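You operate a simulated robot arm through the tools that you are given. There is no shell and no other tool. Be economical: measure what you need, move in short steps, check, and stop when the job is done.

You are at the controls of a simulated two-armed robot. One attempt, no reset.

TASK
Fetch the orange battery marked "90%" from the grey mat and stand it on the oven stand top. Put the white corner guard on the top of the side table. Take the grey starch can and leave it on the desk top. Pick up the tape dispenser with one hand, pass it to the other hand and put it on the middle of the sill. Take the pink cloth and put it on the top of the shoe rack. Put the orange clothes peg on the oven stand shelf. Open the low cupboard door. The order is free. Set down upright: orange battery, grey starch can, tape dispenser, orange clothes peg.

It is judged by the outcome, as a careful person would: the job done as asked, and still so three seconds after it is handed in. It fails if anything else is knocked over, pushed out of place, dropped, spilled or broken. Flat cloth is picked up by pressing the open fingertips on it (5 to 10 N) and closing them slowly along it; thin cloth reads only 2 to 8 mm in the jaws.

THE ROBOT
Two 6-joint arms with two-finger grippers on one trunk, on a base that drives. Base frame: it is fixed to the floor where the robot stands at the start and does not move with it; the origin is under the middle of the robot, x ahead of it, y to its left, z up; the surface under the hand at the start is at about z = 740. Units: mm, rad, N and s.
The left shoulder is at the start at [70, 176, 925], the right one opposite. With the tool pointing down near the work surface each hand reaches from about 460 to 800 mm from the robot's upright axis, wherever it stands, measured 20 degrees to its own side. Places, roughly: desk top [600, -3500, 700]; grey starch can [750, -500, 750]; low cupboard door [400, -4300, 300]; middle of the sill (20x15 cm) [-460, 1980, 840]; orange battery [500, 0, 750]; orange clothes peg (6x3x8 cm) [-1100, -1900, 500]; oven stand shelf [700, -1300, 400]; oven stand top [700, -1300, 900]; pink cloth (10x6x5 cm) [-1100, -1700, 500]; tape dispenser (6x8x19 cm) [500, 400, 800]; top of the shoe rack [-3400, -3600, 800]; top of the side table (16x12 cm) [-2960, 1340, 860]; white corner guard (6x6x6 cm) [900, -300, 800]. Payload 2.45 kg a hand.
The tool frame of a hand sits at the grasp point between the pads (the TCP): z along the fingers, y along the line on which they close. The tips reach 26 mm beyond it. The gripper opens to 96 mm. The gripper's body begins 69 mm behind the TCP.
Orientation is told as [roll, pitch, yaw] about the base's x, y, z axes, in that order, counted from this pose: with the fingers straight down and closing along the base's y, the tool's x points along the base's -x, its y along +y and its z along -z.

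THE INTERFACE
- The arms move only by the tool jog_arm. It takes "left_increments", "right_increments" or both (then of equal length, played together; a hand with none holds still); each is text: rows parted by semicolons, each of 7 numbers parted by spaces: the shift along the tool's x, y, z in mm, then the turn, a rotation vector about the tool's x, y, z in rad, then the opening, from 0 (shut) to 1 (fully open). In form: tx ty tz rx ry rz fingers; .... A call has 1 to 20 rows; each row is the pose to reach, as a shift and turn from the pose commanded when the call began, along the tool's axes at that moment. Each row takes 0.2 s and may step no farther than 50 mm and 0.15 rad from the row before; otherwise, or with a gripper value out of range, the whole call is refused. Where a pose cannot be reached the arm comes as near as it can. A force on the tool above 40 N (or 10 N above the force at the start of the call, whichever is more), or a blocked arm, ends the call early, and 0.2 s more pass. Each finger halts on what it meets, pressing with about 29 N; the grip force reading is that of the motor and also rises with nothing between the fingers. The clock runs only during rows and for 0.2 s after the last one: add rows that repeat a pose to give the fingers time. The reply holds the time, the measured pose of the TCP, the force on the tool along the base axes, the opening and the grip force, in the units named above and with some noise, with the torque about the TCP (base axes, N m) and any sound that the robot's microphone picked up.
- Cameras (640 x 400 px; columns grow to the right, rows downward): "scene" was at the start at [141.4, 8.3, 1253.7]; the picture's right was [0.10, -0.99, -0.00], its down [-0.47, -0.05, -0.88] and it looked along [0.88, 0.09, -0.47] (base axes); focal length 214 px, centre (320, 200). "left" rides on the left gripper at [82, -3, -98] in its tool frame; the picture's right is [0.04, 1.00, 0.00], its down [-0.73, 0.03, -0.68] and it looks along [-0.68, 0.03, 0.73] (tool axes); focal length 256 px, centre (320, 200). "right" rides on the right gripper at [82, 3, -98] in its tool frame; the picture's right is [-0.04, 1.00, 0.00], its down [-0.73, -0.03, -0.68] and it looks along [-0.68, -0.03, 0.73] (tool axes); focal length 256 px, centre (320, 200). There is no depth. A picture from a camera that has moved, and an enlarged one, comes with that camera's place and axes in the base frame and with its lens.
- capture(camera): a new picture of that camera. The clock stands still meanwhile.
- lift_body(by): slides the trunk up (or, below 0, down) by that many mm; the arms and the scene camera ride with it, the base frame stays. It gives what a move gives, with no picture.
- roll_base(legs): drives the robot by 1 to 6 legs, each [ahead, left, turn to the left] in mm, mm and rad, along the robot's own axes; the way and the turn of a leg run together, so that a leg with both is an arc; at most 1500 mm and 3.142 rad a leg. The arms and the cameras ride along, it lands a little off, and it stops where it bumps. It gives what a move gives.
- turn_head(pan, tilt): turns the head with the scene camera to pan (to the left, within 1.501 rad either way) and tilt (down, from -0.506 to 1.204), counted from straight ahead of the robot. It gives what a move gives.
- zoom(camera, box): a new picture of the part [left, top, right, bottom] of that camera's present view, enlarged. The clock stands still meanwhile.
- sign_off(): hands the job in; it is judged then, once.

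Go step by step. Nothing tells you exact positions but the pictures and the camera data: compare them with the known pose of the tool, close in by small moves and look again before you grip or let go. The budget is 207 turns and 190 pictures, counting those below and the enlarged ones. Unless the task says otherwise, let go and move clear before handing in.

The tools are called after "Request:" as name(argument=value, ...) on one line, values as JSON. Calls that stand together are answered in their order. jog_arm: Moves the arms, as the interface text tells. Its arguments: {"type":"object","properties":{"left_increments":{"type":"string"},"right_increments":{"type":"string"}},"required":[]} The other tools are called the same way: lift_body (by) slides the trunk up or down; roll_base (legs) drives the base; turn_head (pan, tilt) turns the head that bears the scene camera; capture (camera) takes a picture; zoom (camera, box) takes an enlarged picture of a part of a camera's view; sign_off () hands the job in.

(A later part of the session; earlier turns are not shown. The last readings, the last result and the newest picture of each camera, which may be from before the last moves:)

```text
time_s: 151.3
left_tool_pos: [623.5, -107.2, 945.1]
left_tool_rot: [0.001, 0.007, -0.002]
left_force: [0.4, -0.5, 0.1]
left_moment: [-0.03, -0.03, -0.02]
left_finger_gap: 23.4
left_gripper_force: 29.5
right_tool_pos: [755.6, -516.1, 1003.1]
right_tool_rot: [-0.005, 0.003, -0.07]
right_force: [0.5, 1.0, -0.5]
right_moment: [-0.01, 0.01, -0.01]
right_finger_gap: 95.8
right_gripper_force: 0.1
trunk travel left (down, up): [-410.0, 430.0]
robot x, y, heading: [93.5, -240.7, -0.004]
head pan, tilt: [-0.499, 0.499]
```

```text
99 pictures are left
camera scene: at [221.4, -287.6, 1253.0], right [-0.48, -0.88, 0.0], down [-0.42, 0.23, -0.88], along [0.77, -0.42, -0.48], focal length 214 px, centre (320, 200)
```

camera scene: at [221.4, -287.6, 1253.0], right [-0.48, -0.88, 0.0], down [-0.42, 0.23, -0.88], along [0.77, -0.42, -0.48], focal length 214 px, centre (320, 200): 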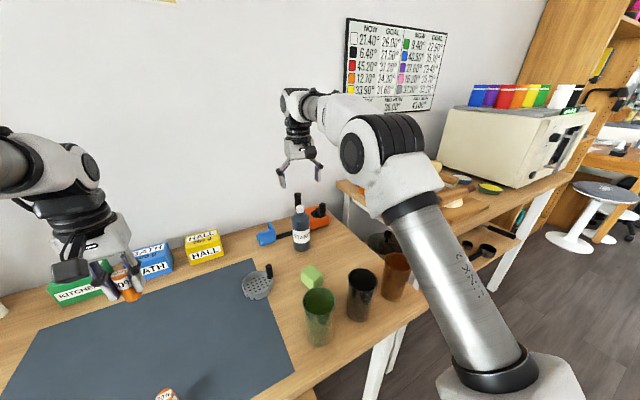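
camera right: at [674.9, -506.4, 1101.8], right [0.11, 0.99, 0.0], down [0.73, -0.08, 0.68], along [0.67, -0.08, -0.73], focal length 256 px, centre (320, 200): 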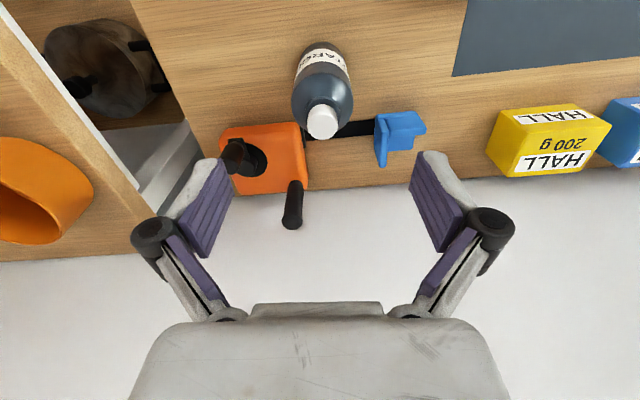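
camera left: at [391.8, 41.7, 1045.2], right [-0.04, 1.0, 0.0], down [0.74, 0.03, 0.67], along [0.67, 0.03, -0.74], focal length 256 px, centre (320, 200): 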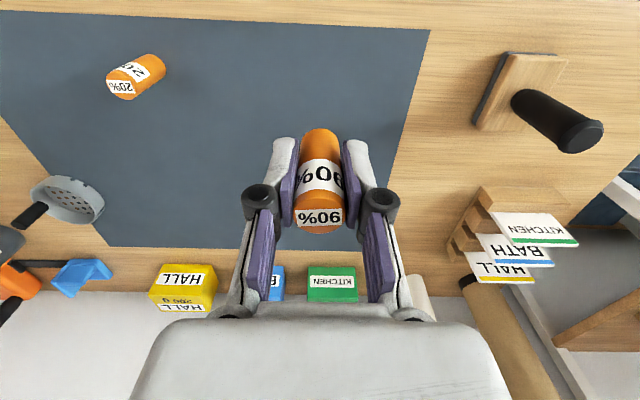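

Bottle axis ≈[768, −516]. Descend with the jaws fully open, stopping first above the cap sides.

Request:
jog_arm(right_increments="-6 0 40 0 0 -0.035 1; -12.5 1 80 0 0 -0.07 1; -12.5 1 110 0 0 -0.07 1; -12.5 1 110 0 0 -0.07 1")

Request:
capture(camera="right")

```text
time_s: 152.3
left_tool_pos: [623.4, -107.6, 944.3]
left_tool_rot: [0.001, 0.007, -0.001]
left_force: [0.8, 1.3, -0.5]
left_moment: [0.02, 0.02, -0.01]
left_finger_gap: 23.5
left_gripper_force: 29.2
right_tool_pos: [768.7, -516.3, 893.0]
right_tool_rot: [-0.005, 0.0, 0.002]
right_force: [-0.2, 0.2, 0.2]
right_moment: [-0.02, 0.0, -0.01]
right_finger_gap: 96.1
right_gripper_force: 0.0
trunk travel left (down, up): [-410.0, 430.0]
robot x, y, heading: [91.8, -240.5, -0.007]
head pan, tilt: [-0.499, 0.499]
```

```text
98 pictures are left
camera right: at [687.1, -513.1, 991.0], right [0.04, 1.0, 0.0], down [0.73, -0.03, 0.68], along [0.68, -0.03, -0.74], focal length 256 px, centre (320, 200)
```

right: 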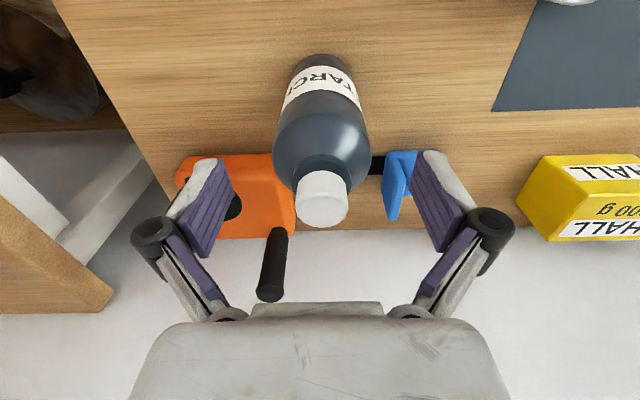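

Request:
jog_arm(right_increments="2 1 20 0 0 0 1; 3 1 35 0 0 0 1; 3 1 46 0 0 0 1; 3 1 46 0 0 0 0.8; 3 1 46 0 0 0 0.6; 3 1 46 0 0 0 0.4; 3 1 46 0 0 0 0.3; 3 1 46 0 0 0 0.3")

Request:
capture(camera="right")

Request:
zoom(camera="scene", box=[240, 140, 400, 260])

```text
time_s: 154.2
left_tool_pos: [623.0, -108.0, 944.6]
left_tool_rot: [0.001, 0.008, -0.001]
left_force: [0.0, 0.6, -1.0]
left_moment: [0.01, 0.03, 0.01]
left_finger_gap: 23.6
left_gripper_force: 29.3
right_tool_pos: [765.9, -515.0, 846.2]
right_tool_rot: [-0.005, 0.003, 0.0]
right_force: [1.4, -1.5, 3.2]
right_moment: [-0.08, -0.07, 0.0]
right_finger_gap: 59.1
right_gripper_force: 29.1
trunk travel left (down, up): [-410.0, 430.0]
robot x, y, heading: [90.2, -243.2, -0.009]
head pan, tilt: [-0.499, 0.499]
```

```text
97 pictures are left
camera right: at [683.6, -511.6, 944.5], right [0.04, 1.0, 0.0], down [0.73, -0.03, 0.68], along [0.68, -0.03, -0.74], focal length 256 px, centre (320, 200)
```

right: 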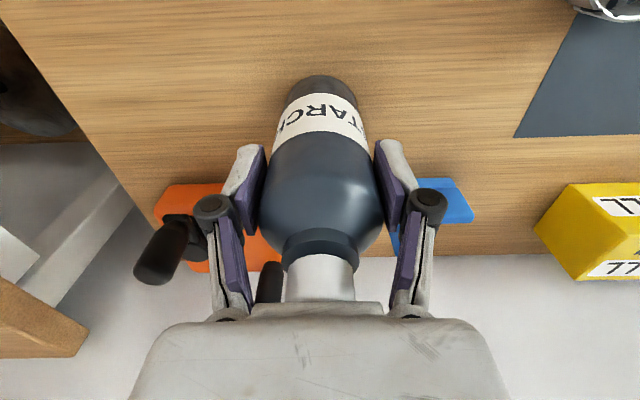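

```text
3.33 times, centred on (320, 200) of scene
camera zoom: at [221.9, -288.0, 1252.9], right [-0.48, -0.88, 0.0], down [-0.42, 0.23, -0.88], along [0.77, -0.42, -0.48], focal length 715 px, centre (320, 200)
```

zoom: 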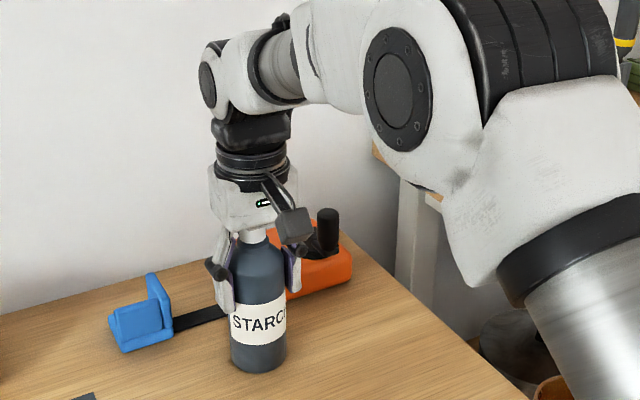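

Bottle gripped on its body below the shoulder. Lift.

Request:
jog_arm(right_increments="0 0 0 0 0 0 0; 0 0 -20 0 0 0 0; 0 0 -50 0 0 0 0; 0 0 -90 0 0 0 0; 10 0 -130 0 0 0 0; 20 0 -160 0 0 0 0; 20 0 -160 0 0 0 0")

Request:
capture(camera="right")

```text
time_s: 155.8
left_tool_pos: [624.7, -107.0, 943.6]
left_tool_rot: [0.003, 0.007, -0.002]
left_force: [0.2, 0.5, -0.9]
left_moment: [0.04, -0.01, 0.04]
left_finger_gap: 23.2
left_gripper_force: 29.0
right_tool_pos: [746.7, -514.8, 1005.2]
right_tool_rot: [-0.002, 0.003, 0.0]
right_force: [-0.1, -0.5, -2.6]
right_moment: [-0.01, 0.03, 0.02]
right_finger_gap: 59.2
right_gripper_force: 28.8
trunk travel left (down, up): [-410.0, 430.0]
robot x, y, heading: [94.2, -243.2, -0.003]
head pan, tilt: [-0.499, 0.499]
```

```text
95 pictures are left
camera right: at [665.2, -512.0, 1103.7], right [0.04, 1.0, 0.0], down [0.74, -0.03, 0.68], along [0.68, -0.03, -0.74], focal length 256 px, centre (320, 200)
```

right: 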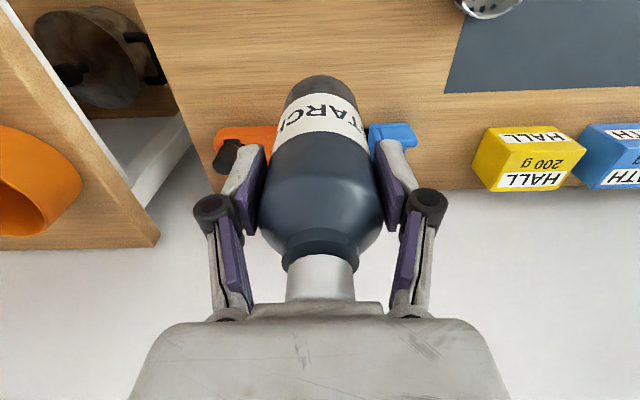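

Bottle held (bottom 106 mm below TCP). Raise the trunk, back off, and drive right to the oven stand.

Request:
lift_body(by=120)

Request:
roll_base(legs=[[-340, 0, 0], [0, -900, 0]])

Request:
turn_head(pan=0, tilt=0.5)

Request:
capture(camera="scene")

```text
time_s: 157.2
left_tool_pos: [622.6, -107.7, 1065.1]
left_tool_rot: [0.002, 0.008, -0.002]
left_force: [-0.5, -0.8, -0.8]
left_moment: [0.01, -0.01, -0.03]
left_finger_gap: 23.5
left_gripper_force: 29.1
right_tool_pos: [746.3, -516.1, 1125.2]
right_tool_rot: [-0.003, 0.003, -0.001]
right_force: [-0.3, 0.1, -3.6]
right_moment: [-0.04, 0.02, 0.0]
right_finger_gap: 59.5
right_gripper_force: 28.7
trunk travel left (down, up): [-530.0, 310.0]
robot x, y, heading: [88.4, -243.3, -0.001]
head pan, tilt: [-0.499, 0.499]
```

```text
time_s: 163.8
left_tool_pos: [280.2, -1009.8, 1065.1]
left_tool_rot: [0.003, 0.006, 0.0]
left_force: [0.2, -0.1, -0.3]
left_moment: [0.04, -0.03, 0.01]
left_finger_gap: 23.4
left_gripper_force: 28.9
right_tool_pos: [404.0, -1418.6, 1125.4]
right_tool_rot: [-0.001, 0.002, 0.001]
right_force: [0.0, 0.4, -2.8]
right_moment: [-0.01, 0.03, -0.01]
right_finger_gap: 59.0
right_gripper_force: 28.5
trunk travel left (down, up): [-530.0, 310.0]
robot x, y, heading: [-250.4, -1145.7, -0.002]
head pan, tilt: [-0.499, 0.499]
```

```text
time_s: 164.8
left_tool_pos: [280.4, -1010.1, 1064.4]
left_tool_rot: [0.001, 0.008, 0.0]
left_force: [-0.5, 0.1, -1.1]
left_moment: [0.01, 0.0, -0.02]
left_finger_gap: 23.4
left_gripper_force: 28.6
right_tool_pos: [404.4, -1419.5, 1125.0]
right_tool_rot: [-0.004, 0.003, 0.001]
right_force: [0.7, 0.8, -2.8]
right_moment: [0.01, 0.02, 0.01]
right_finger_gap: 59.1
right_gripper_force: 29.1
trunk travel left (down, up): [-530.0, 310.0]
robot x, y, heading: [-250.8, -1148.5, 0.001]
head pan, tilt: [0.0, 0.499]
```

```text
94 pictures are left
camera scene: at [-109.2, -1148.0, 1372.8], right [0.0, -1.0, 0.0], down [-0.48, 0.0, -0.88], along [0.88, 0.0, -0.48], focal length 214 px, centre (320, 200)
```

scene: 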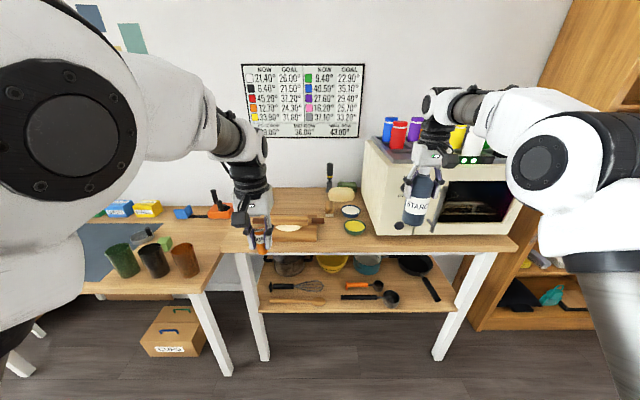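

The oven stand is ahead with bowls, a cutting board and the oven on it. Zoom in for a free spot.

Request:
zoom(camera="scene", box=[240, 160, 480, 310])

```text
2.67 times, centred on (360, 235) of scene
camera zoom: at [-109.2, -1148.0, 1372.8], right [0.0, -1.0, 0.0], down [-0.48, 0.0, -0.88], along [0.88, 0.0, -0.48], focal length 572 px, centre (213, 107)
```

zoom: 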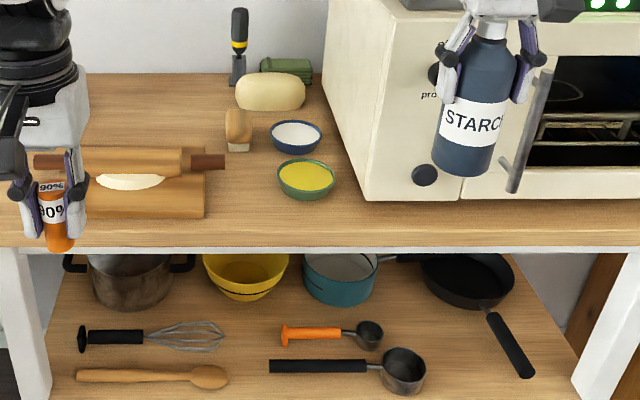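

Free spot in front, between the board and the yellow bowl: about [485, −1197]. I retract the right hand so the bottle stays clear of the oven, then move in.

Request:
jog_arm(right_increments="40 0 -10 0 0 0 0; 80 0 -20 0 0 0 0; 120 0 -20 0 0 0 0; 130 0 -20 0 0 0 0")

Request:
roll_base(legs=[[100, -150, 0]])

Request:
jog_arm(left_increments="-30 -10 20 0 0 0 0; -60 -20 40 0 0 0 0; -90 -30 60 0 0 0 0; -105 -37 65 0 0 0 0; -105 -37 65 0 0 0 0")

Request:
capture(camera="left")

Request:
capture(camera="scene")

```text
time_s: 165.8
left_tool_pos: [280.7, -1011.1, 1064.1]
left_tool_rot: [0.001, 0.008, 0.0]
left_force: [0.2, 0.4, -0.4]
left_moment: [-0.01, 0.04, -0.01]
left_finger_gap: 23.5
left_gripper_force: 28.8
right_tool_pos: [273.1, -1417.8, 1146.6]
right_tool_rot: [-0.004, 0.002, 0.001]
right_force: [-0.3, 0.0, -2.8]
right_moment: [0.03, 0.03, 0.0]
right_finger_gap: 58.9
right_gripper_force: 29.0
trunk travel left (down, up): [-530.0, 310.0]
robot x, y, heading: [-251.8, -1148.4, 0.003]
head pan, tilt: [0.0, 0.499]
```

```text
time_s: 167.3
left_tool_pos: [380.1, -1161.1, 1064.5]
left_tool_rot: [0.002, 0.009, -0.002]
left_force: [1.1, 0.3, -1.2]
left_moment: [0.02, -0.01, 0.03]
left_finger_gap: 23.2
left_gripper_force: 29.0
right_tool_pos: [373.0, -1568.9, 1145.5]
right_tool_rot: [-0.002, 0.002, 0.001]
right_force: [-0.1, -0.9, -3.9]
right_moment: [0.02, 0.05, 0.04]
right_finger_gap: 58.9
right_gripper_force: 28.6
trunk travel left (down, up): [-530.0, 310.0]
robot x, y, heading: [-153.7, -1296.1, -0.005]
head pan, tilt: [0.0, 0.499]
```

```text
time_s: 168.5
left_tool_pos: [485.2, -1196.7, 998.3]
left_tool_rot: [0.003, 0.007, -0.002]
left_force: [0.6, -0.1, 0.3]
left_moment: [-0.05, -0.04, 0.03]
left_finger_gap: 23.3
left_gripper_force: 28.9
right_tool_pos: [373.0, -1568.6, 1146.6]
right_tool_rot: [-0.003, 0.002, 0.0]
right_force: [-0.6, -0.6, -3.5]
right_moment: [-0.01, 0.01, -0.01]
right_finger_gap: 58.9
right_gripper_force: 29.3
trunk travel left (down, up): [-530.0, 310.0]
robot x, y, heading: [-148.3, -1296.8, -0.002]
head pan, tilt: [0.0, 0.499]
```

```text
92 pictures are left
camera left: at [403.5, -1199.4, 1098.4], right [-0.04, 1.0, 0.0], down [0.74, 0.03, 0.67], along [0.67, 0.03, -0.74], focal length 256 px, centre (320, 200)
```

left: 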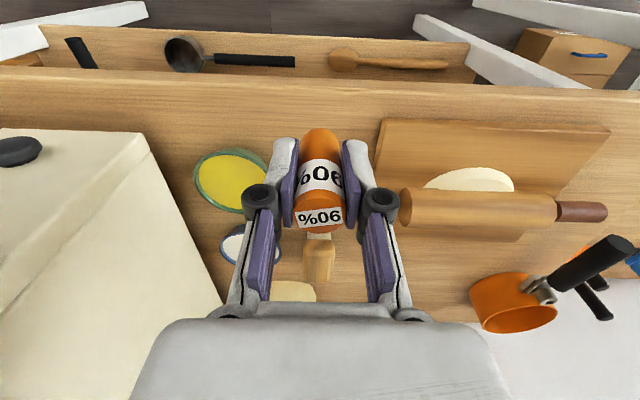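

```text
91 pictures are left
camera scene: at [-10.1, -1297.9, 1372.9], right [0.0, -1.0, 0.0], down [-0.48, 0.0, -0.88], along [0.88, 0.0, -0.48], focal length 214 px, centre (320, 200)
```

scene: 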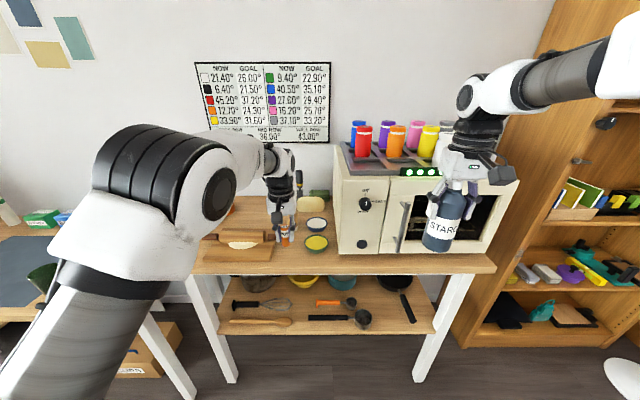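

The front edge is nearer than thought (x≈465), so I aim for [530, −1192], midway between board and bowl. Move over and lower.

Request:
jog_arm(left_increments="-25 3 10 0 0 0 0; -45 5 25 0 0 0 0; -45 5 40 0 0 0 0; -45 5 40 0 0 0 0")

Request:
capture(camera="left")

Request:
zoom(camera="scene", box=[200, 180, 360, 280])

```text
time_s: 169.5
left_tool_pos: [530.3, -1192.2, 957.8]
left_tool_rot: [0.003, 0.007, -0.001]
left_force: [-0.6, -0.7, -0.7]
left_moment: [0.0, 0.01, 0.04]
left_finger_gap: 23.3
left_gripper_force: 30.0
right_tool_pos: [372.2, -1567.9, 1147.1]
right_tool_rot: [-0.004, 0.002, -0.001]
right_force: [0.2, -1.0, -2.8]
right_moment: [-0.01, 0.03, 0.03]
right_finger_gap: 59.1
right_gripper_force: 29.1
trunk travel left (down, up): [-530.0, 310.0]
robot x, y, heading: [-152.9, -1297.8, 0.001]
head pan, tilt: [0.0, 0.499]
```

```text
90 pictures are left
camera left: at [448.8, -1194.2, 1057.9], right [-0.04, 1.0, 0.0], down [0.74, 0.03, 0.67], along [0.67, 0.03, -0.74], focal length 256 px, centre (320, 200)
```

left: 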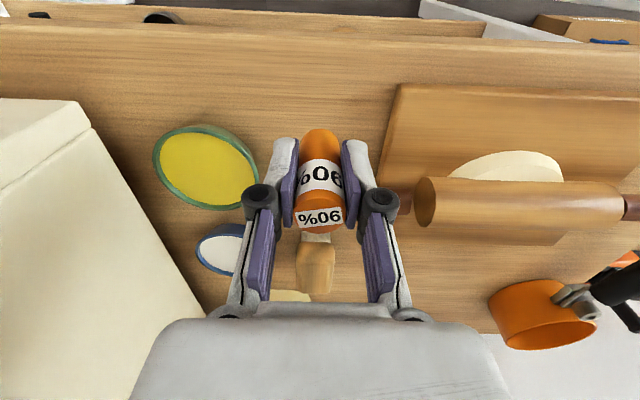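

```text
4.00 times, centred on (280, 230) of scene
camera zoom: at [-9.3, -1297.8, 1372.8], right [0.0, -1.0, 0.0], down [-0.48, 0.0, -0.88], along [0.88, 0.0, -0.48], focal length 858 px, centre (480, 80)
```

zoom: 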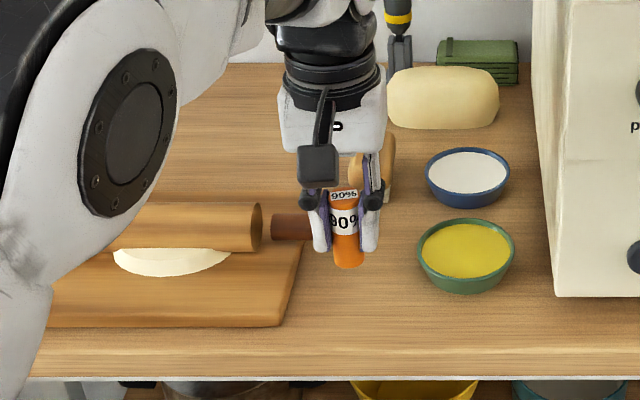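

Clear on both sides. Pull 10 mm toward me and lower to contact.

Request:
jog_arm(left_increments="5 0 3 0 0 0 0; 10 0 7 0 0 0 0; 10 0 9 0 0 0 0; 10 0 11 0 0 0 0")

```text
time_s: 170.5
left_tool_pos: [520.3, -1193.0, 947.5]
left_tool_rot: [0.0, 0.006, -0.002]
left_force: [-0.3, 0.6, -0.8]
left_moment: [-0.02, 0.0, -0.04]
left_finger_gap: 23.4
left_gripper_force: 28.4
right_tool_pos: [372.9, -1569.0, 1146.3]
right_tool_rot: [-0.004, 0.002, 0.0]
right_force: [-0.3, -0.1, -2.8]
right_moment: [0.0, 0.02, -0.01]
right_finger_gap: 58.7
right_gripper_force: 28.9
trunk travel left (down, up): [-530.0, 310.0]
robot x, y, heading: [-149.4, -1296.8, -0.006]
head pan, tilt: [0.0, 0.499]
```

Request:
jog_arm(left_increments="0 0 1.5 0 0 0 0; 0 0 3 0 0 0 0; 0 0 4 0 0 0 0")

Request:
zoom(camera="scene", box=[240, 210, 320, 260])

```text
time_s: 171.3
left_tool_pos: [520.5, -1192.3, 942.9]
left_tool_rot: [0.002, 0.007, -0.001]
left_force: [-0.3, 0.4, -1.1]
left_moment: [0.02, -0.03, -0.03]
left_finger_gap: 23.4
left_gripper_force: 29.0
right_tool_pos: [373.7, -1568.4, 1146.3]
right_tool_rot: [-0.003, 0.002, -0.001]
right_force: [-0.2, 1.5, -3.3]
right_moment: [-0.01, 0.0, -0.03]
right_finger_gap: 59.0
right_gripper_force: 29.3
trunk travel left (down, up): [-530.0, 310.0]
robot x, y, heading: [-154.7, -1297.3, 0.0]
head pan, tilt: [0.0, 0.499]
```

```text
8.00 times, centred on (280, 235) of scene
camera zoom: at [-9.5, -1297.9, 1372.8], right [0.0, -1.0, 0.0], down [-0.48, 0.0, -0.88], along [0.88, 0.0, -0.48], focal length 1716 px, centre (640, -80)
```

zoom: 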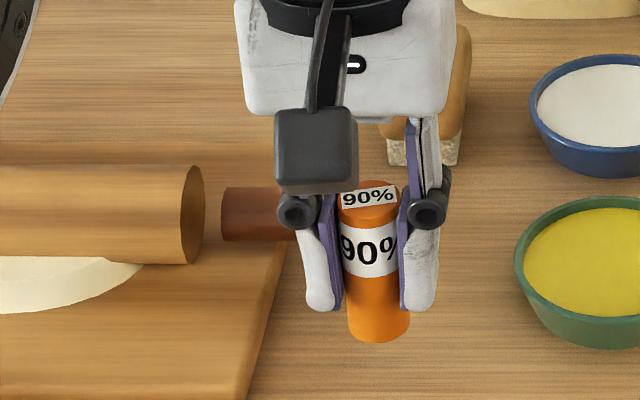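

Request:
jog_arm(left_increments="0 0 2 0 0 0 0; 0 0 4 0 0 0 0; 0 0 6 0 0 0 0; 0 0 8 0 0 0 0")

```text
time_s: 172.3
left_tool_pos: [519.1, -1192.5, 936.8]
left_tool_rot: [0.001, 0.008, -0.001]
left_force: [-0.1, -0.2, -0.8]
left_moment: [-0.01, -0.01, 0.01]
left_finger_gap: 23.6
left_gripper_force: 28.3
right_tool_pos: [373.7, -1568.1, 1147.0]
right_tool_rot: [-0.003, 0.001, -0.002]
right_force: [-0.2, 0.2, -2.9]
right_moment: [-0.03, -0.02, 0.01]
right_finger_gap: 58.9
right_gripper_force: 28.8
trunk travel left (down, up): [-530.0, 310.0]
robot x, y, heading: [-150.3, -1296.3, -0.002]
head pan, tilt: [0.0, 0.499]
```

Request:
jog_arm(left_increments="0 0 2 0 0 0 0; 0 0 4 0 0 0 0; 0 0 6 0 0 0 0; 0 0 8 0 0 0 0; 0 0 10 0 0 0 0")

Request:
zoom(camera="scene", box=[240, 210, 320, 260])

Request:
capture(camera="left")

```text
time_s: 173.5
left_tool_pos: [518.6, -1192.5, 924.9]
left_tool_rot: [0.002, 0.007, -0.002]
left_force: [-0.3, -0.2, -0.9]
left_moment: [-0.01, 0.02, -0.01]
left_finger_gap: 23.1
left_gripper_force: 29.1
right_tool_pos: [373.9, -1569.5, 1146.6]
right_tool_rot: [-0.004, 0.003, 0.001]
right_force: [-1.1, 0.4, -2.8]
right_moment: [0.04, 0.04, 0.02]
right_finger_gap: 59.2
right_gripper_force: 28.7
trunk travel left (down, up): [-530.0, 310.0]
robot x, y, heading: [-152.0, -1294.3, -0.002]
head pan, tilt: [0.0, 0.499]
```

```text
8.00 times, centred on (280, 235) of scene
camera zoom: at [-9.5, -1297.8, 1372.8], right [0.0, -1.0, 0.0], down [-0.48, 0.0, -0.88], along [0.88, 0.0, -0.48], focal length 1716 px, centre (640, -80)
```

zoom: 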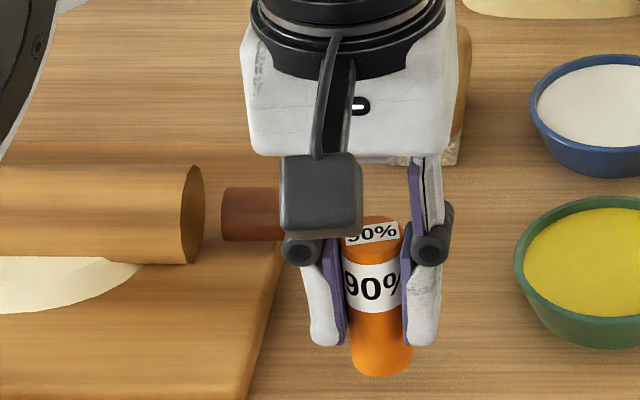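

```text
86 pictures are left
camera left: at [438.2, -1194.6, 1025.3], right [-0.04, 1.0, 0.0], down [0.74, 0.03, 0.67], along [0.67, 0.03, -0.74], focal length 256 px, centre (320, 200)
```

left: 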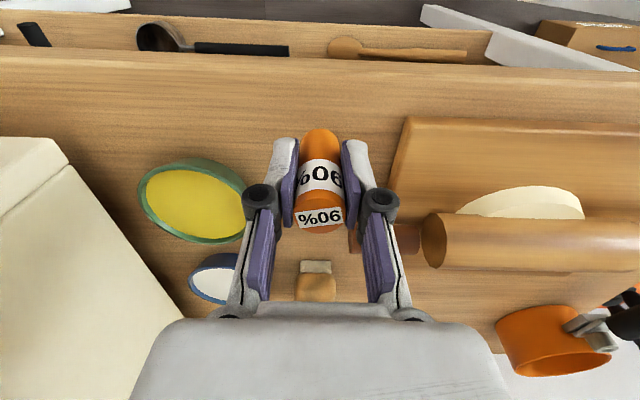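

Contact must be close; continue in small steps.

Request:
jog_arm(left_increments="0 0 2 0 0 0 0; 0 0 4 0 0 0 0; 0 0 6 0 0 0 0; 0 0 8 0 0 0 0; 0 0 10 0 0 0 0")

```text
time_s: 174.7
left_tool_pos: [519.9, -1193.7, 915.9]
left_tool_rot: [0.001, 0.007, -0.003]
left_force: [0.0, -0.3, -0.1]
left_moment: [0.0, 0.03, -0.01]
left_finger_gap: 23.5
left_gripper_force: 29.0
right_tool_pos: [373.2, -1568.7, 1145.6]
right_tool_rot: [-0.003, 0.003, 0.001]
right_force: [-0.6, -0.4, -3.4]
right_moment: [0.0, 0.03, -0.03]
right_finger_gap: 59.2
right_gripper_force: 29.1
trunk travel left (down, up): [-530.0, 310.0]
robot x, y, heading: [-146.8, -1296.1, -0.001]
head pan, tilt: [0.0, 0.499]
```

Request:
jog_arm(left_increments="0 0 2 0 0 0 0; 0 0 4 0 0 0 0; 0 0 6 0 0 0 0; 0 0 8 0 0 0 0; 0 0 10 0 0 0 0")

Request:
capture(camera="left")

Request:
zoom(camera="scene", box=[240, 210, 320, 260])

```text
time_s: 175.9
left_tool_pos: [518.2, -1192.7, 906.9]
left_tool_rot: [0.002, 0.008, -0.003]
left_force: [0.5, -0.6, 1.9]
left_moment: [-0.03, 0.0, 0.02]
left_finger_gap: 23.3
left_gripper_force: 28.6
right_tool_pos: [373.5, -1568.3, 1146.1]
right_tool_rot: [-0.003, 0.001, 0.001]
right_force: [0.8, -0.1, -3.1]
right_moment: [0.05, 0.03, 0.02]
right_finger_gap: 58.6
right_gripper_force: 29.0
trunk travel left (down, up): [-530.0, 310.0]
robot x, y, heading: [-152.0, -1293.2, -0.002]
head pan, tilt: [0.0, 0.499]
```

```text
85 pictures are left
camera left: at [437.6, -1194.8, 1005.8], right [-0.04, 1.0, 0.0], down [0.74, 0.03, 0.67], along [0.67, 0.03, -0.74], focal length 256 px, centre (320, 200)
```

left: 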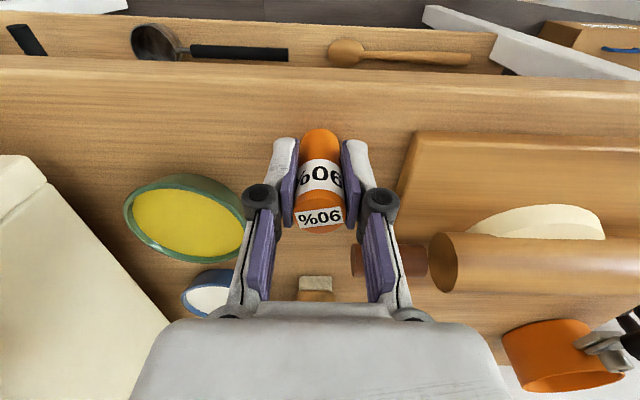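

```text
8.00 times, centred on (280, 235) of scene
camera zoom: at [-10.0, -1297.8, 1372.9], right [0.0, -1.0, 0.0], down [-0.48, 0.0, -0.88], along [0.88, 0.0, -0.48], focal length 1716 px, centre (640, -80)
```

zoom: 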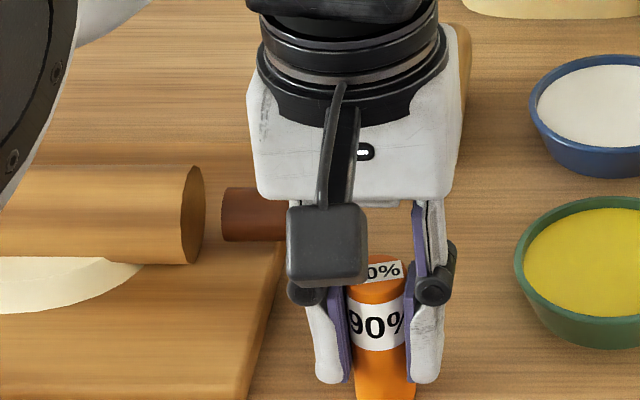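

Request:
jog_arm(left_increments="0 0 1.5 0 0 0 0; 0 0 3 0 0 0 0")

```text
time_s: 176.5
left_tool_pos: [519.7, -1193.2, 905.7]
left_tool_rot: [0.003, 0.002, -0.002]
left_force: [3.6, 2.2, 21.3]
left_moment: [0.02, -0.29, 0.0]
left_finger_gap: 23.1
left_gripper_force: 29.0
right_tool_pos: [371.6, -1568.9, 1147.3]
right_tool_rot: [-0.004, 0.001, 0.001]
right_force: [0.7, 0.3, -3.0]
right_moment: [0.03, 0.05, 0.01]
right_finger_gap: 58.4
right_gripper_force: 29.4
trunk travel left (down, up): [-530.0, 310.0]
robot x, y, heading: [-151.1, -1295.6, -0.003]
head pan, tilt: [0.0, 0.499]
```

Contact with the stand top at TCP z≈906 (top ≈860). Ease up 2 mm, open a little, and rise straight.

Request:
jog_arm(left_increments="0 0 -2 0 0 0 0.1; 0 0 -2 0 0 0 0.28; 0 0 -2 0 0 0 0.42; 0 0 -2 0 0 0 0.42; 0 0 -20 0 0 0 0.42; 0 0 -50 0 0 0 0.42; 0 0 -95 0 0 0 0.42; 20 0 -130 0 0 0 0.42")

Request:
zoom(camera="scene", box=[200, 180, 360, 280])

```text
time_s: 178.3
left_tool_pos: [499.0, -1194.3, 1033.8]
left_tool_rot: [0.001, 0.006, 0.0]
left_force: [0.3, -0.1, -0.4]
left_moment: [0.05, -0.02, 0.03]
left_finger_gap: 40.6
left_gripper_force: 0.2
right_tool_pos: [371.5, -1569.8, 1147.0]
right_tool_rot: [-0.003, 0.0, 0.0]
right_force: [-0.3, -0.5, -3.0]
right_moment: [0.02, 0.0, 0.0]
right_finger_gap: 58.7
right_gripper_force: 28.5
trunk travel left (down, up): [-530.0, 310.0]
robot x, y, heading: [-150.8, -1296.8, -0.003]
head pan, tilt: [0.0, 0.499]
```

```text
4.00 times, centred on (280, 230) of scene
camera zoom: at [-12.2, -1298.2, 1373.1], right [0.0, -1.0, 0.0], down [-0.48, 0.0, -0.88], along [0.88, 0.0, -0.48], focal length 858 px, centre (480, 80)
```

zoom: 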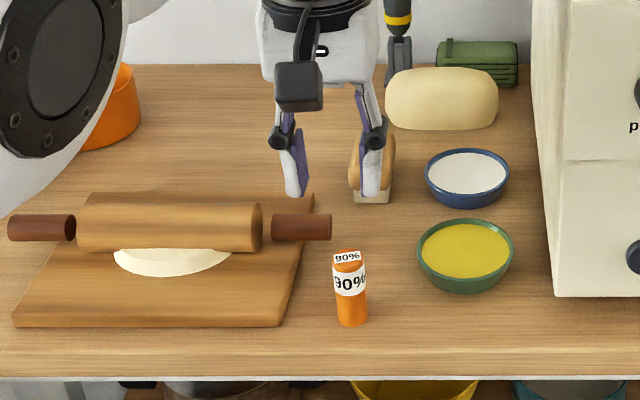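

Battery stands upright on the stand. Next, the starch bottle to the far desk: back off and look right down the corridor.

Request:
roll_base(legs=[[-150, 0, 0], [0, -600, 0]])

Request:
turn_head(pan=-1.2, tilt=0.4)

Request:
capture(camera="scene")

```text
time_s: 182.7
left_tool_pos: [349.3, -1794.1, 1032.5]
left_tool_rot: [0.002, 0.006, 0.001]
left_force: [0.4, -0.9, 0.8]
left_moment: [-0.04, 0.01, 0.01]
left_finger_gap: 40.1
left_gripper_force: 0.1
right_tool_pos: [223.8, -2171.3, 1146.4]
right_tool_rot: [-0.005, 0.004, 0.004]
right_force: [0.4, 0.6, -3.1]
right_moment: [-0.01, 0.06, 0.0]
right_finger_gap: 58.5
right_gripper_force: 29.4
trunk travel left (down, up): [-530.0, 310.0]
robot x, y, heading: [-303.2, -1903.0, 0.0]
head pan, tilt: [0.0, 0.499]
```

```text
time_s: 184.1
left_tool_pos: [350.0, -1794.2, 1031.4]
left_tool_rot: [0.002, 0.006, 0.001]
left_force: [0.1, 0.7, 0.0]
left_moment: [0.04, 0.02, -0.02]
left_finger_gap: 40.2
left_gripper_force: 0.1
right_tool_pos: [223.5, -2172.9, 1146.9]
right_tool_rot: [-0.003, 0.001, 0.004]
right_force: [0.7, -0.3, -2.0]
right_moment: [0.01, 0.05, 0.01]
right_finger_gap: 58.9
right_gripper_force: 29.6
trunk travel left (down, up): [-530.0, 310.0]
robot x, y, heading: [-302.6, -1897.4, -0.001]
head pan, tilt: [-1.201, 0.4]
```

```text
82 pictures are left
camera scene: at [-217.7, -1989.3, 1382.0], right [-0.93, -0.36, 0.0], down [-0.14, 0.36, -0.92], along [0.33, -0.86, -0.39], focal length 214 px, centre (320, 200)
```

scene: 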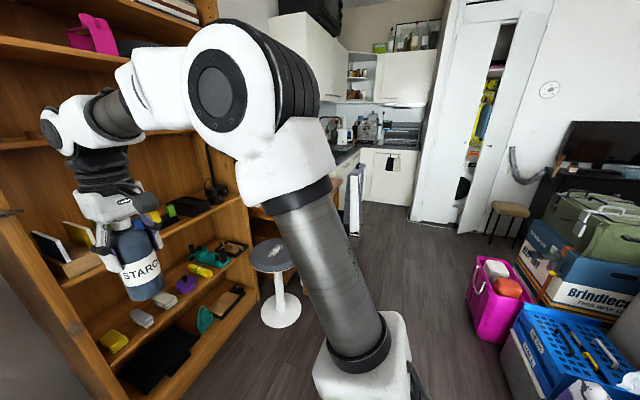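

The path is clear along x≈−300. Continue sideways and view the desk.

Request:
roll_base(legs=[[0, -900, 0]])

Request:
turn_head(pan=-0.55, tilt=0.5)

Request:
capture(camera="scene")

Request:
turn_head(pan=-1.45, tilt=0.5)

Request:
capture(camera="scene")

```text
time_s: 188.8
left_tool_pos: [351.6, -2694.0, 1032.4]
left_tool_rot: [0.003, 0.007, 0.009]
left_force: [-0.4, 0.4, -0.3]
left_moment: [0.0, -0.03, 0.04]
left_finger_gap: 40.4
left_gripper_force: 0.1
right_tool_pos: [228.9, -3071.8, 1146.3]
right_tool_rot: [-0.003, 0.002, 0.01]
right_force: [0.5, 0.2, -3.7]
right_moment: [0.01, 0.04, -0.01]
right_finger_gap: 58.9
right_gripper_force: 28.9
trunk travel left (down, up): [-530.0, 310.0]
robot x, y, heading: [-299.6, -2804.5, 0.011]
head pan, tilt: [-1.201, 0.4]
```

```text
time_s: 189.8
left_tool_pos: [352.6, -2695.1, 1031.8]
left_tool_rot: [0.002, 0.007, 0.008]
left_force: [0.6, 0.5, 0.2]
left_moment: [0.02, -0.03, 0.01]
left_finger_gap: 40.2
left_gripper_force: 0.1
right_tool_pos: [228.9, -3071.0, 1145.3]
right_tool_rot: [-0.004, 0.002, 0.011]
right_force: [0.3, -0.6, -3.2]
right_moment: [0.02, 0.04, 0.01]
right_finger_gap: 58.7
right_gripper_force: 28.4
trunk travel left (down, up): [-530.0, 310.0]
robot x, y, heading: [-299.1, -2806.1, 0.01]
head pan, tilt: [-0.55, 0.499]
```

```text
81 pictures are left
camera scene: at [-169.8, -2852.6, 1372.8], right [-0.52, -0.86, 0.0], down [-0.41, 0.25, -0.88], along [0.75, -0.45, -0.48], focal length 214 px, centre (320, 200)
```

scene: 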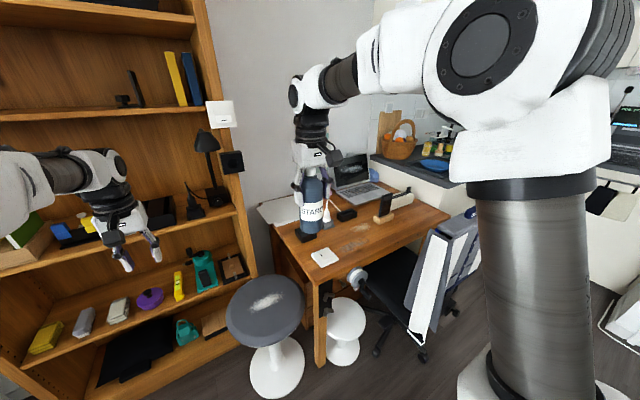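

```text
time_s: 191.1
left_tool_pos: [352.4, -2694.1, 1032.4]
left_tool_rot: [0.002, 0.008, 0.009]
left_force: [-0.1, 0.1, 0.0]
left_moment: [0.02, -0.03, 0.04]
left_finger_gap: 40.2
left_gripper_force: 0.0
right_tool_pos: [229.7, -3071.9, 1145.7]
right_tool_rot: [-0.003, 0.003, 0.01]
right_force: [1.0, -0.8, -1.7]
right_moment: [-0.01, 0.03, 0.02]
right_finger_gap: 58.8
right_gripper_force: 28.4
trunk travel left (down, up): [-530.0, 310.0]
robot x, y, heading: [-301.8, -2807.0, 0.005]
head pan, tilt: [-1.45, 0.499]
```

```text
80 pictures are left
camera scene: at [-236.0, -2895.7, 1372.9], right [-0.99, -0.13, 0.0], down [-0.06, 0.47, -0.88], along [0.11, -0.87, -0.48], focal length 214 px, centre (320, 200)
```

scene: 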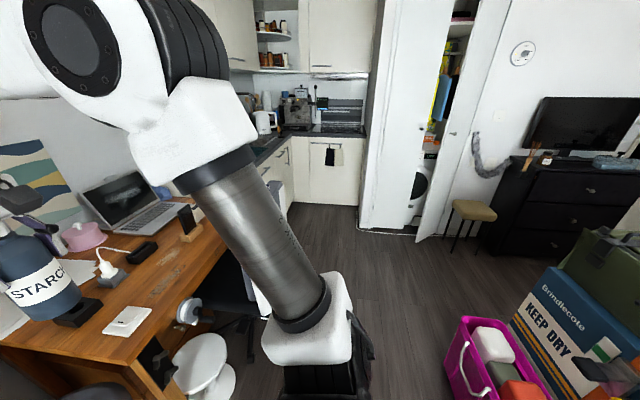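

The desk's bare patch near its front is around [440, −3460]; a chair and stools stand in front, so I stop at x≈−130, y≈−3240. Retract the left hand first.

Request:
jog_arm(left_increments="40 0 -10 0 0 0 0.4; 80 0 -20 0 0 0 0.4; 110 0 -20 0 0 0 0.4")

Request:
roll_base(legs=[[0, -434, 0], [170, 0, 0]])

Request:
capture(camera="right")

Request:
turn_head(pan=-0.3, tilt=0.7)

Request:
capture(camera="scene")

```text
time_s: 191.8
left_tool_pos: [241.1, -2692.1, 1054.3]
left_tool_rot: [-0.009, 0.009, 0.016]
left_force: [0.0, 0.5, 0.0]
left_moment: [-0.03, -0.01, -0.06]
left_finger_gap: 38.5
left_gripper_force: 0.1
right_tool_pos: [228.6, -3071.4, 1147.2]
right_tool_rot: [-0.001, 0.0, 0.011]
right_force: [-0.2, 0.5, -3.6]
right_moment: [-0.04, 0.0, -0.01]
right_finger_gap: 59.0
right_gripper_force: 28.9
trunk travel left (down, up): [-530.0, 310.0]
robot x, y, heading: [-299.8, -2808.4, 0.002]
head pan, tilt: [-1.45, 0.499]
```

```text
time_s: 195.6
left_tool_pos: [413.3, -3131.8, 1054.4]
left_tool_rot: [-0.007, 0.008, 0.008]
left_force: [-0.3, -0.1, 0.4]
left_moment: [-0.01, 0.01, 0.03]
left_finger_gap: 38.5
left_gripper_force: 0.2
right_tool_pos: [399.4, -3510.2, 1146.2]
right_tool_rot: [-0.004, 0.002, 0.006]
right_force: [-0.3, 0.1, -3.4]
right_moment: [0.0, 0.02, 0.01]
right_finger_gap: 58.9
right_gripper_force: 28.8
trunk travel left (down, up): [-530.0, 310.0]
robot x, y, heading: [-127.0, -3238.2, -0.004]
head pan, tilt: [-1.45, 0.499]
```

```text
79 pictures are left
camera right: at [317.5, -3506.8, 1244.5], right [0.04, 1.0, 0.0], down [0.74, -0.02, 0.68], along [0.68, -0.03, -0.74], focal length 256 px, centre (320, 200)
```

right: 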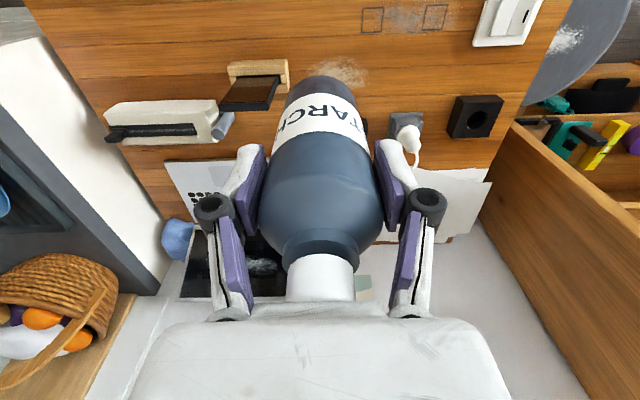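

```text
time_s: 196.9
left_tool_pos: [414.0, -3130.3, 1054.2]
left_tool_rot: [-0.008, 0.008, 0.008]
left_force: [-0.1, 1.2, 0.4]
left_moment: [0.0, 0.02, -0.01]
left_finger_gap: 38.3
left_gripper_force: 0.1
right_tool_pos: [398.5, -3509.9, 1145.6]
right_tool_rot: [-0.004, 0.001, 0.006]
right_force: [0.5, -0.7, -3.1]
right_moment: [-0.02, 0.02, 0.01]
right_finger_gap: 59.2
right_gripper_force: 29.0
trunk travel left (down, up): [-530.0, 310.0]
robot x, y, heading: [-127.2, -3239.4, 0.001]
head pan, tilt: [-0.3, 0.7]
```

```text
78 pictures are left
camera scene: at [4.9, -3266.4, 1355.2], right [-0.3, -0.96, 0.0], down [-0.62, 0.19, -0.76], along [0.73, -0.23, -0.64], focal length 214 px, centre (320, 200)
```

scene: 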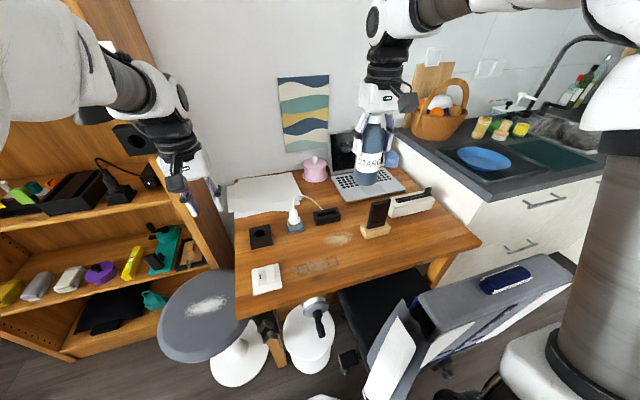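

Free spot on the desk at [440, −3460]. Lower the bottle there in steps, stopping a little above.

Request:
jog_arm(right_increments="-15 18 38 0 0 0 0; -30 36 76 0 0 0 0; -41 50 116 0 0 0 0; -41 50 160 0 0 0 0; -41 50 205 0 0 0 0; -41 50 250 0 0 0 0; -41 50 290 0 0 0 0; -41 50 315 0 0 0 0; -41 50 315 0 0 0 0")

Request:
capture(camera="scene")

Request:
capture(camera="right")

```text
time_s: 198.9
left_tool_pos: [412.2, -3130.3, 1056.5]
left_tool_rot: [-0.011, 0.005, 0.009]
left_force: [0.4, 0.0, 0.2]
left_moment: [0.03, 0.01, -0.04]
left_finger_gap: 38.2
left_gripper_force: 0.1
right_tool_pos: [437.6, -3458.8, 832.7]
right_tool_rot: [-0.002, -0.003, 0.007]
right_force: [1.6, -1.0, 21.5]
right_moment: [-0.16, -0.4, 0.03]
right_finger_gap: 59.1
right_gripper_force: 29.1
trunk travel left (down, up): [-530.0, 310.0]
robot x, y, heading: [-126.2, -3241.3, 0.001]
head pan, tilt: [-0.3, 0.7]
heard: click
```

```text
77 pictures are left
camera scene: at [2.2, -3265.0, 1355.7], right [-0.29, -0.96, 0.0], down [-0.61, 0.19, -0.77], along [0.73, -0.23, -0.64], focal length 214 px, centre (320, 200)
```

scene: 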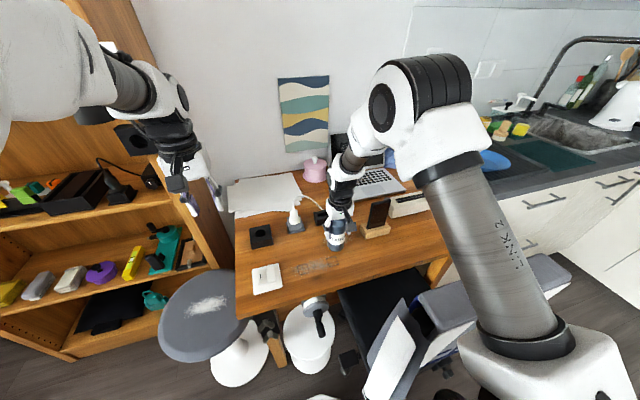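

```text
76 pictures are left
camera right: at [355.7, -3456.0, 930.6], right [0.04, 1.0, 0.0], down [0.73, -0.02, 0.68], along [0.68, -0.03, -0.73], focal length 256 px, centre (320, 200)
```

right: 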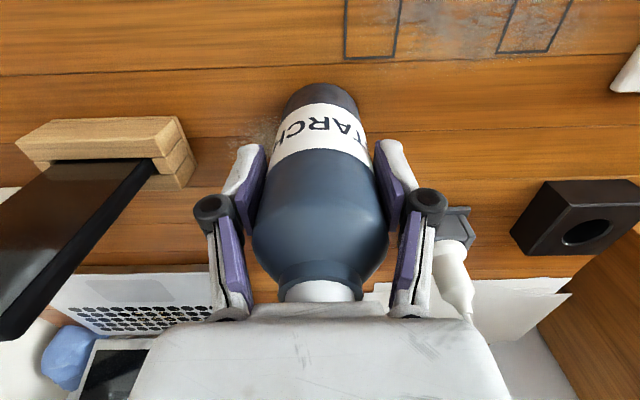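

The bottle stands on the desk (contact felt). Open and rise.

Request:
jog_arm(right_increments="0 0 -1 0 0 0 0.6; 0 0 -1 0 0 0 0.75; 0 0 -1 0 0 0 0.9; 0 0 -1 0 0 0 0.9; 0 0 -30 0 0 0 0.9; 0 0 -70 0 0 0 0.9; 0 0 -115 0 0 0 0.9; 0 0 -160 0 0 0 0.9; 20 0 -205 0 0 0 0.9; 60 0 -220 0 0 0 0.9")

Request:
zoom(camera="scene", box=[230, 150, 430, 300])

```text
time_s: 201.1
left_tool_pos: [412.1, -3130.7, 1056.5]
left_tool_rot: [-0.009, 0.006, 0.008]
left_force: [-0.4, 0.0, 0.6]
left_moment: [0.02, -0.01, -0.01]
left_finger_gap: 38.3
left_gripper_force: 0.0
right_tool_pos: [377.3, -3459.8, 1054.8]
right_tool_rot: [-0.005, 0.0, 0.006]
right_force: [-1.0, -0.8, -0.6]
right_moment: [-0.02, -0.06, 0.02]
right_finger_gap: 86.5
right_gripper_force: 0.2
trunk travel left (down, up): [-530.0, 310.0]
robot x, y, heading: [-127.3, -3235.7, 0.003]
head pan, tilt: [-0.3, 0.7]
```

```text
2.67 times, centred on (330, 225) of scene
camera zoom: at [2.1, -3265.9, 1355.4], right [-0.29, -0.96, 0.0], down [-0.61, 0.19, -0.77], along [0.73, -0.23, -0.64], focal length 572 px, centre (293, 133)
```

zoom: 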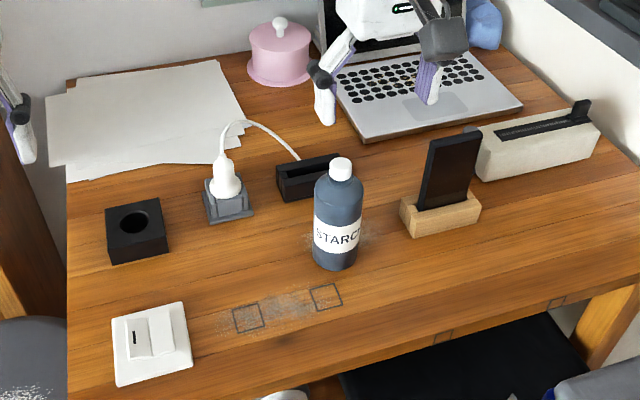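

Bottle is standing on the desk. Next, the low cupboard door: back off and slide right toward the kitchen.

Request:
roll_base(legs=[[-190, 0, 0], [0, -750, 0]])

Request:
turn_head(pan=-0.4, tilt=0.6)

Request:
capture(camera="scene")

```text
time_s: 206.3
left_tool_pos: [224.9, -3876.1, 1054.5]
left_tool_rot: [-0.008, 0.006, 0.005]
left_force: [-0.7, -0.2, -0.8]
left_moment: [0.03, -0.02, -0.02]
left_finger_gap: 38.5
left_gripper_force: 0.1
right_tool_pos: [187.6, -4204.5, 1052.4]
right_tool_rot: [-0.004, 0.001, 0.002]
right_force: [0.4, -0.7, 0.4]
right_moment: [0.0, 0.07, -0.03]
right_finger_gap: 86.5
right_gripper_force: 0.1
trunk travel left (down, up): [-530.0, 310.0]
robot x, y, heading: [-316.5, -3981.7, 0.001]
head pan, tilt: [-0.3, 0.7]
```

```text
time_s: 207.0
left_tool_pos: [224.1, -3875.8, 1055.0]
left_tool_rot: [-0.011, 0.007, 0.006]
left_force: [0.7, -0.1, 0.0]
left_moment: [-0.01, 0.0, 0.0]
left_finger_gap: 38.3
left_gripper_force: 0.0
right_tool_pos: [187.4, -4203.8, 1052.9]
right_tool_rot: [-0.003, 0.0, 0.003]
right_force: [0.2, 0.3, -0.3]
right_moment: [-0.01, 0.01, -0.02]
right_finger_gap: 86.2
right_gripper_force: 0.1
trunk travel left (down, up): [-530.0, 310.0]
robot x, y, heading: [-319.3, -3981.8, -0.003]
head pan, tilt: [-0.4, 0.6]
```

```text
74 pictures are left
camera scene: at [-186.2, -4018.5, 1363.8], right [-0.39, -0.92, 0.0], down [-0.52, 0.22, -0.82], along [0.76, -0.32, -0.57], focal length 214 px, centre (320, 200)
```

scene: 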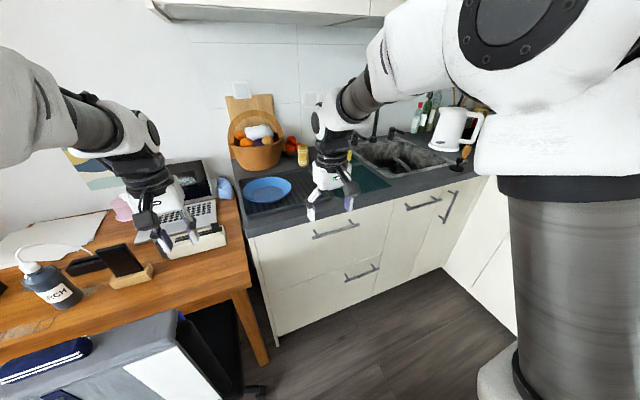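

The lower front of the first kitchen unit (at about [400, −4300, 300]) has a handle near its right; zoom in.

Request:
zoom(camera="scene", box=[240, 170, 480, 350])

```text
2.22 times, centred on (360, 260) of scene
camera zoom: at [-186.2, -4018.5, 1363.8], right [-0.39, -0.92, 0.0], down [-0.52, 0.22, -0.82], along [0.76, -0.32, -0.57], focal length 477 px, centre (231, 67)
```

zoom: 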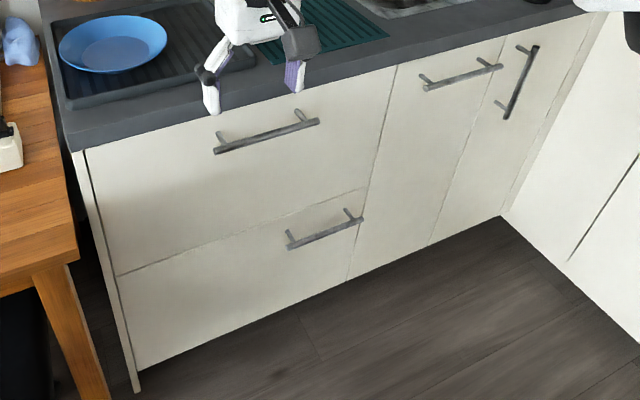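

The door is the lower panel (y −4024..−4628), side-hinged at left, with a horizontal bar handle near its right top (y≈−4500, z≈420). I move right, lower the trunk, and prepare the right hand: turned 90° and tilted forward.

Request:
roll_base(legs=[[0, -300, 0]])

Request:
lift_body(by=-320)

Request:
jog_arm(right_increments="0 0 0 0 0 -0.145 0.5; 0 0 0 0 0 -0.29 0.4; 0 0 0 0 0 -0.435 0.4; 0 0 0 0 0 -0.58 0.4; 0 0 0 0 0 -0.725 0.4; 0 0 0 0 0 -0.87 0.4; 0 0 0 0 0 -1.015 0.4; 0 0 0 0 0 -1.16 0.4; 0 0 0 0 0 -1.305 0.4; 0 0 0 0 0 -1.45 0.4; 0 0 0 0 0 -1.57 0.4; 0 0 0 0 0 -1.57 0.4")

Request:
capture(camera="scene")

```text
time_s: 209.0
left_tool_pos: [223.2, -4177.2, 1053.8]
left_tool_rot: [-0.01, 0.008, 0.002]
left_force: [0.0, 0.0, -0.1]
left_moment: [0.0, -0.02, 0.0]
left_finger_gap: 38.3
left_gripper_force: 0.1
right_tool_pos: [186.8, -4505.1, 1052.7]
right_tool_rot: [-0.005, 0.002, -0.001]
right_force: [-0.1, 0.0, -0.2]
right_moment: [0.05, 0.0, 0.0]
right_finger_gap: 86.4
right_gripper_force: 0.0
trunk travel left (down, up): [-530.0, 310.0]
robot x, y, heading: [-318.5, -4282.4, -0.008]
head pan, tilt: [-0.4, 0.6]
```

```text
time_s: 212.2
left_tool_pos: [223.1, -4176.1, 735.2]
left_tool_rot: [-0.011, 0.006, 0.002]
left_force: [0.2, -0.6, -0.2]
left_moment: [0.0, 0.02, -0.04]
left_finger_gap: 38.3
left_gripper_force: 0.0
right_tool_pos: [186.3, -4505.5, 731.9]
right_tool_rot: [-0.004, 0.002, -0.001]
right_force: [0.5, 0.0, -0.2]
right_moment: [0.02, 0.02, -0.02]
right_finger_gap: 86.6
right_gripper_force: 0.1
trunk travel left (down, up): [-210.0, 630.0]
robot x, y, heading: [-321.4, -4277.6, -0.001]
head pan, tilt: [-0.4, 0.6]
```

```text
time_s: 214.8
left_tool_pos: [223.6, -4176.8, 735.8]
left_tool_rot: [-0.01, 0.006, 0.001]
left_force: [-0.5, -0.2, 0.3]
left_moment: [-0.03, -0.01, 0.02]
left_finger_gap: 38.3
left_gripper_force: 0.1
right_tool_pos: [186.2, -4505.2, 732.9]
right_tool_rot: [0.001, 0.003, 1.567]
right_force: [0.2, -0.4, -0.6]
right_moment: [-0.02, 0.0, -0.02]
right_finger_gap: 38.3
right_gripper_force: 0.1
trunk travel left (down, up): [-210.0, 630.0]
robot x, y, heading: [-315.3, -4282.2, -0.002]
head pan, tilt: [-0.4, 0.6]
```

```text
72 pictures are left
camera scene: at [-187.5, -4318.7, 1043.8], right [-0.39, -0.92, 0.0], down [-0.52, 0.22, -0.82], along [0.76, -0.33, -0.57], focal length 214 px, centre (320, 200)
```

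scene: 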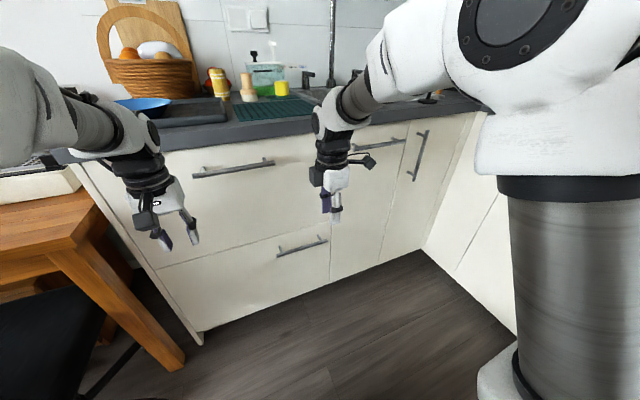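

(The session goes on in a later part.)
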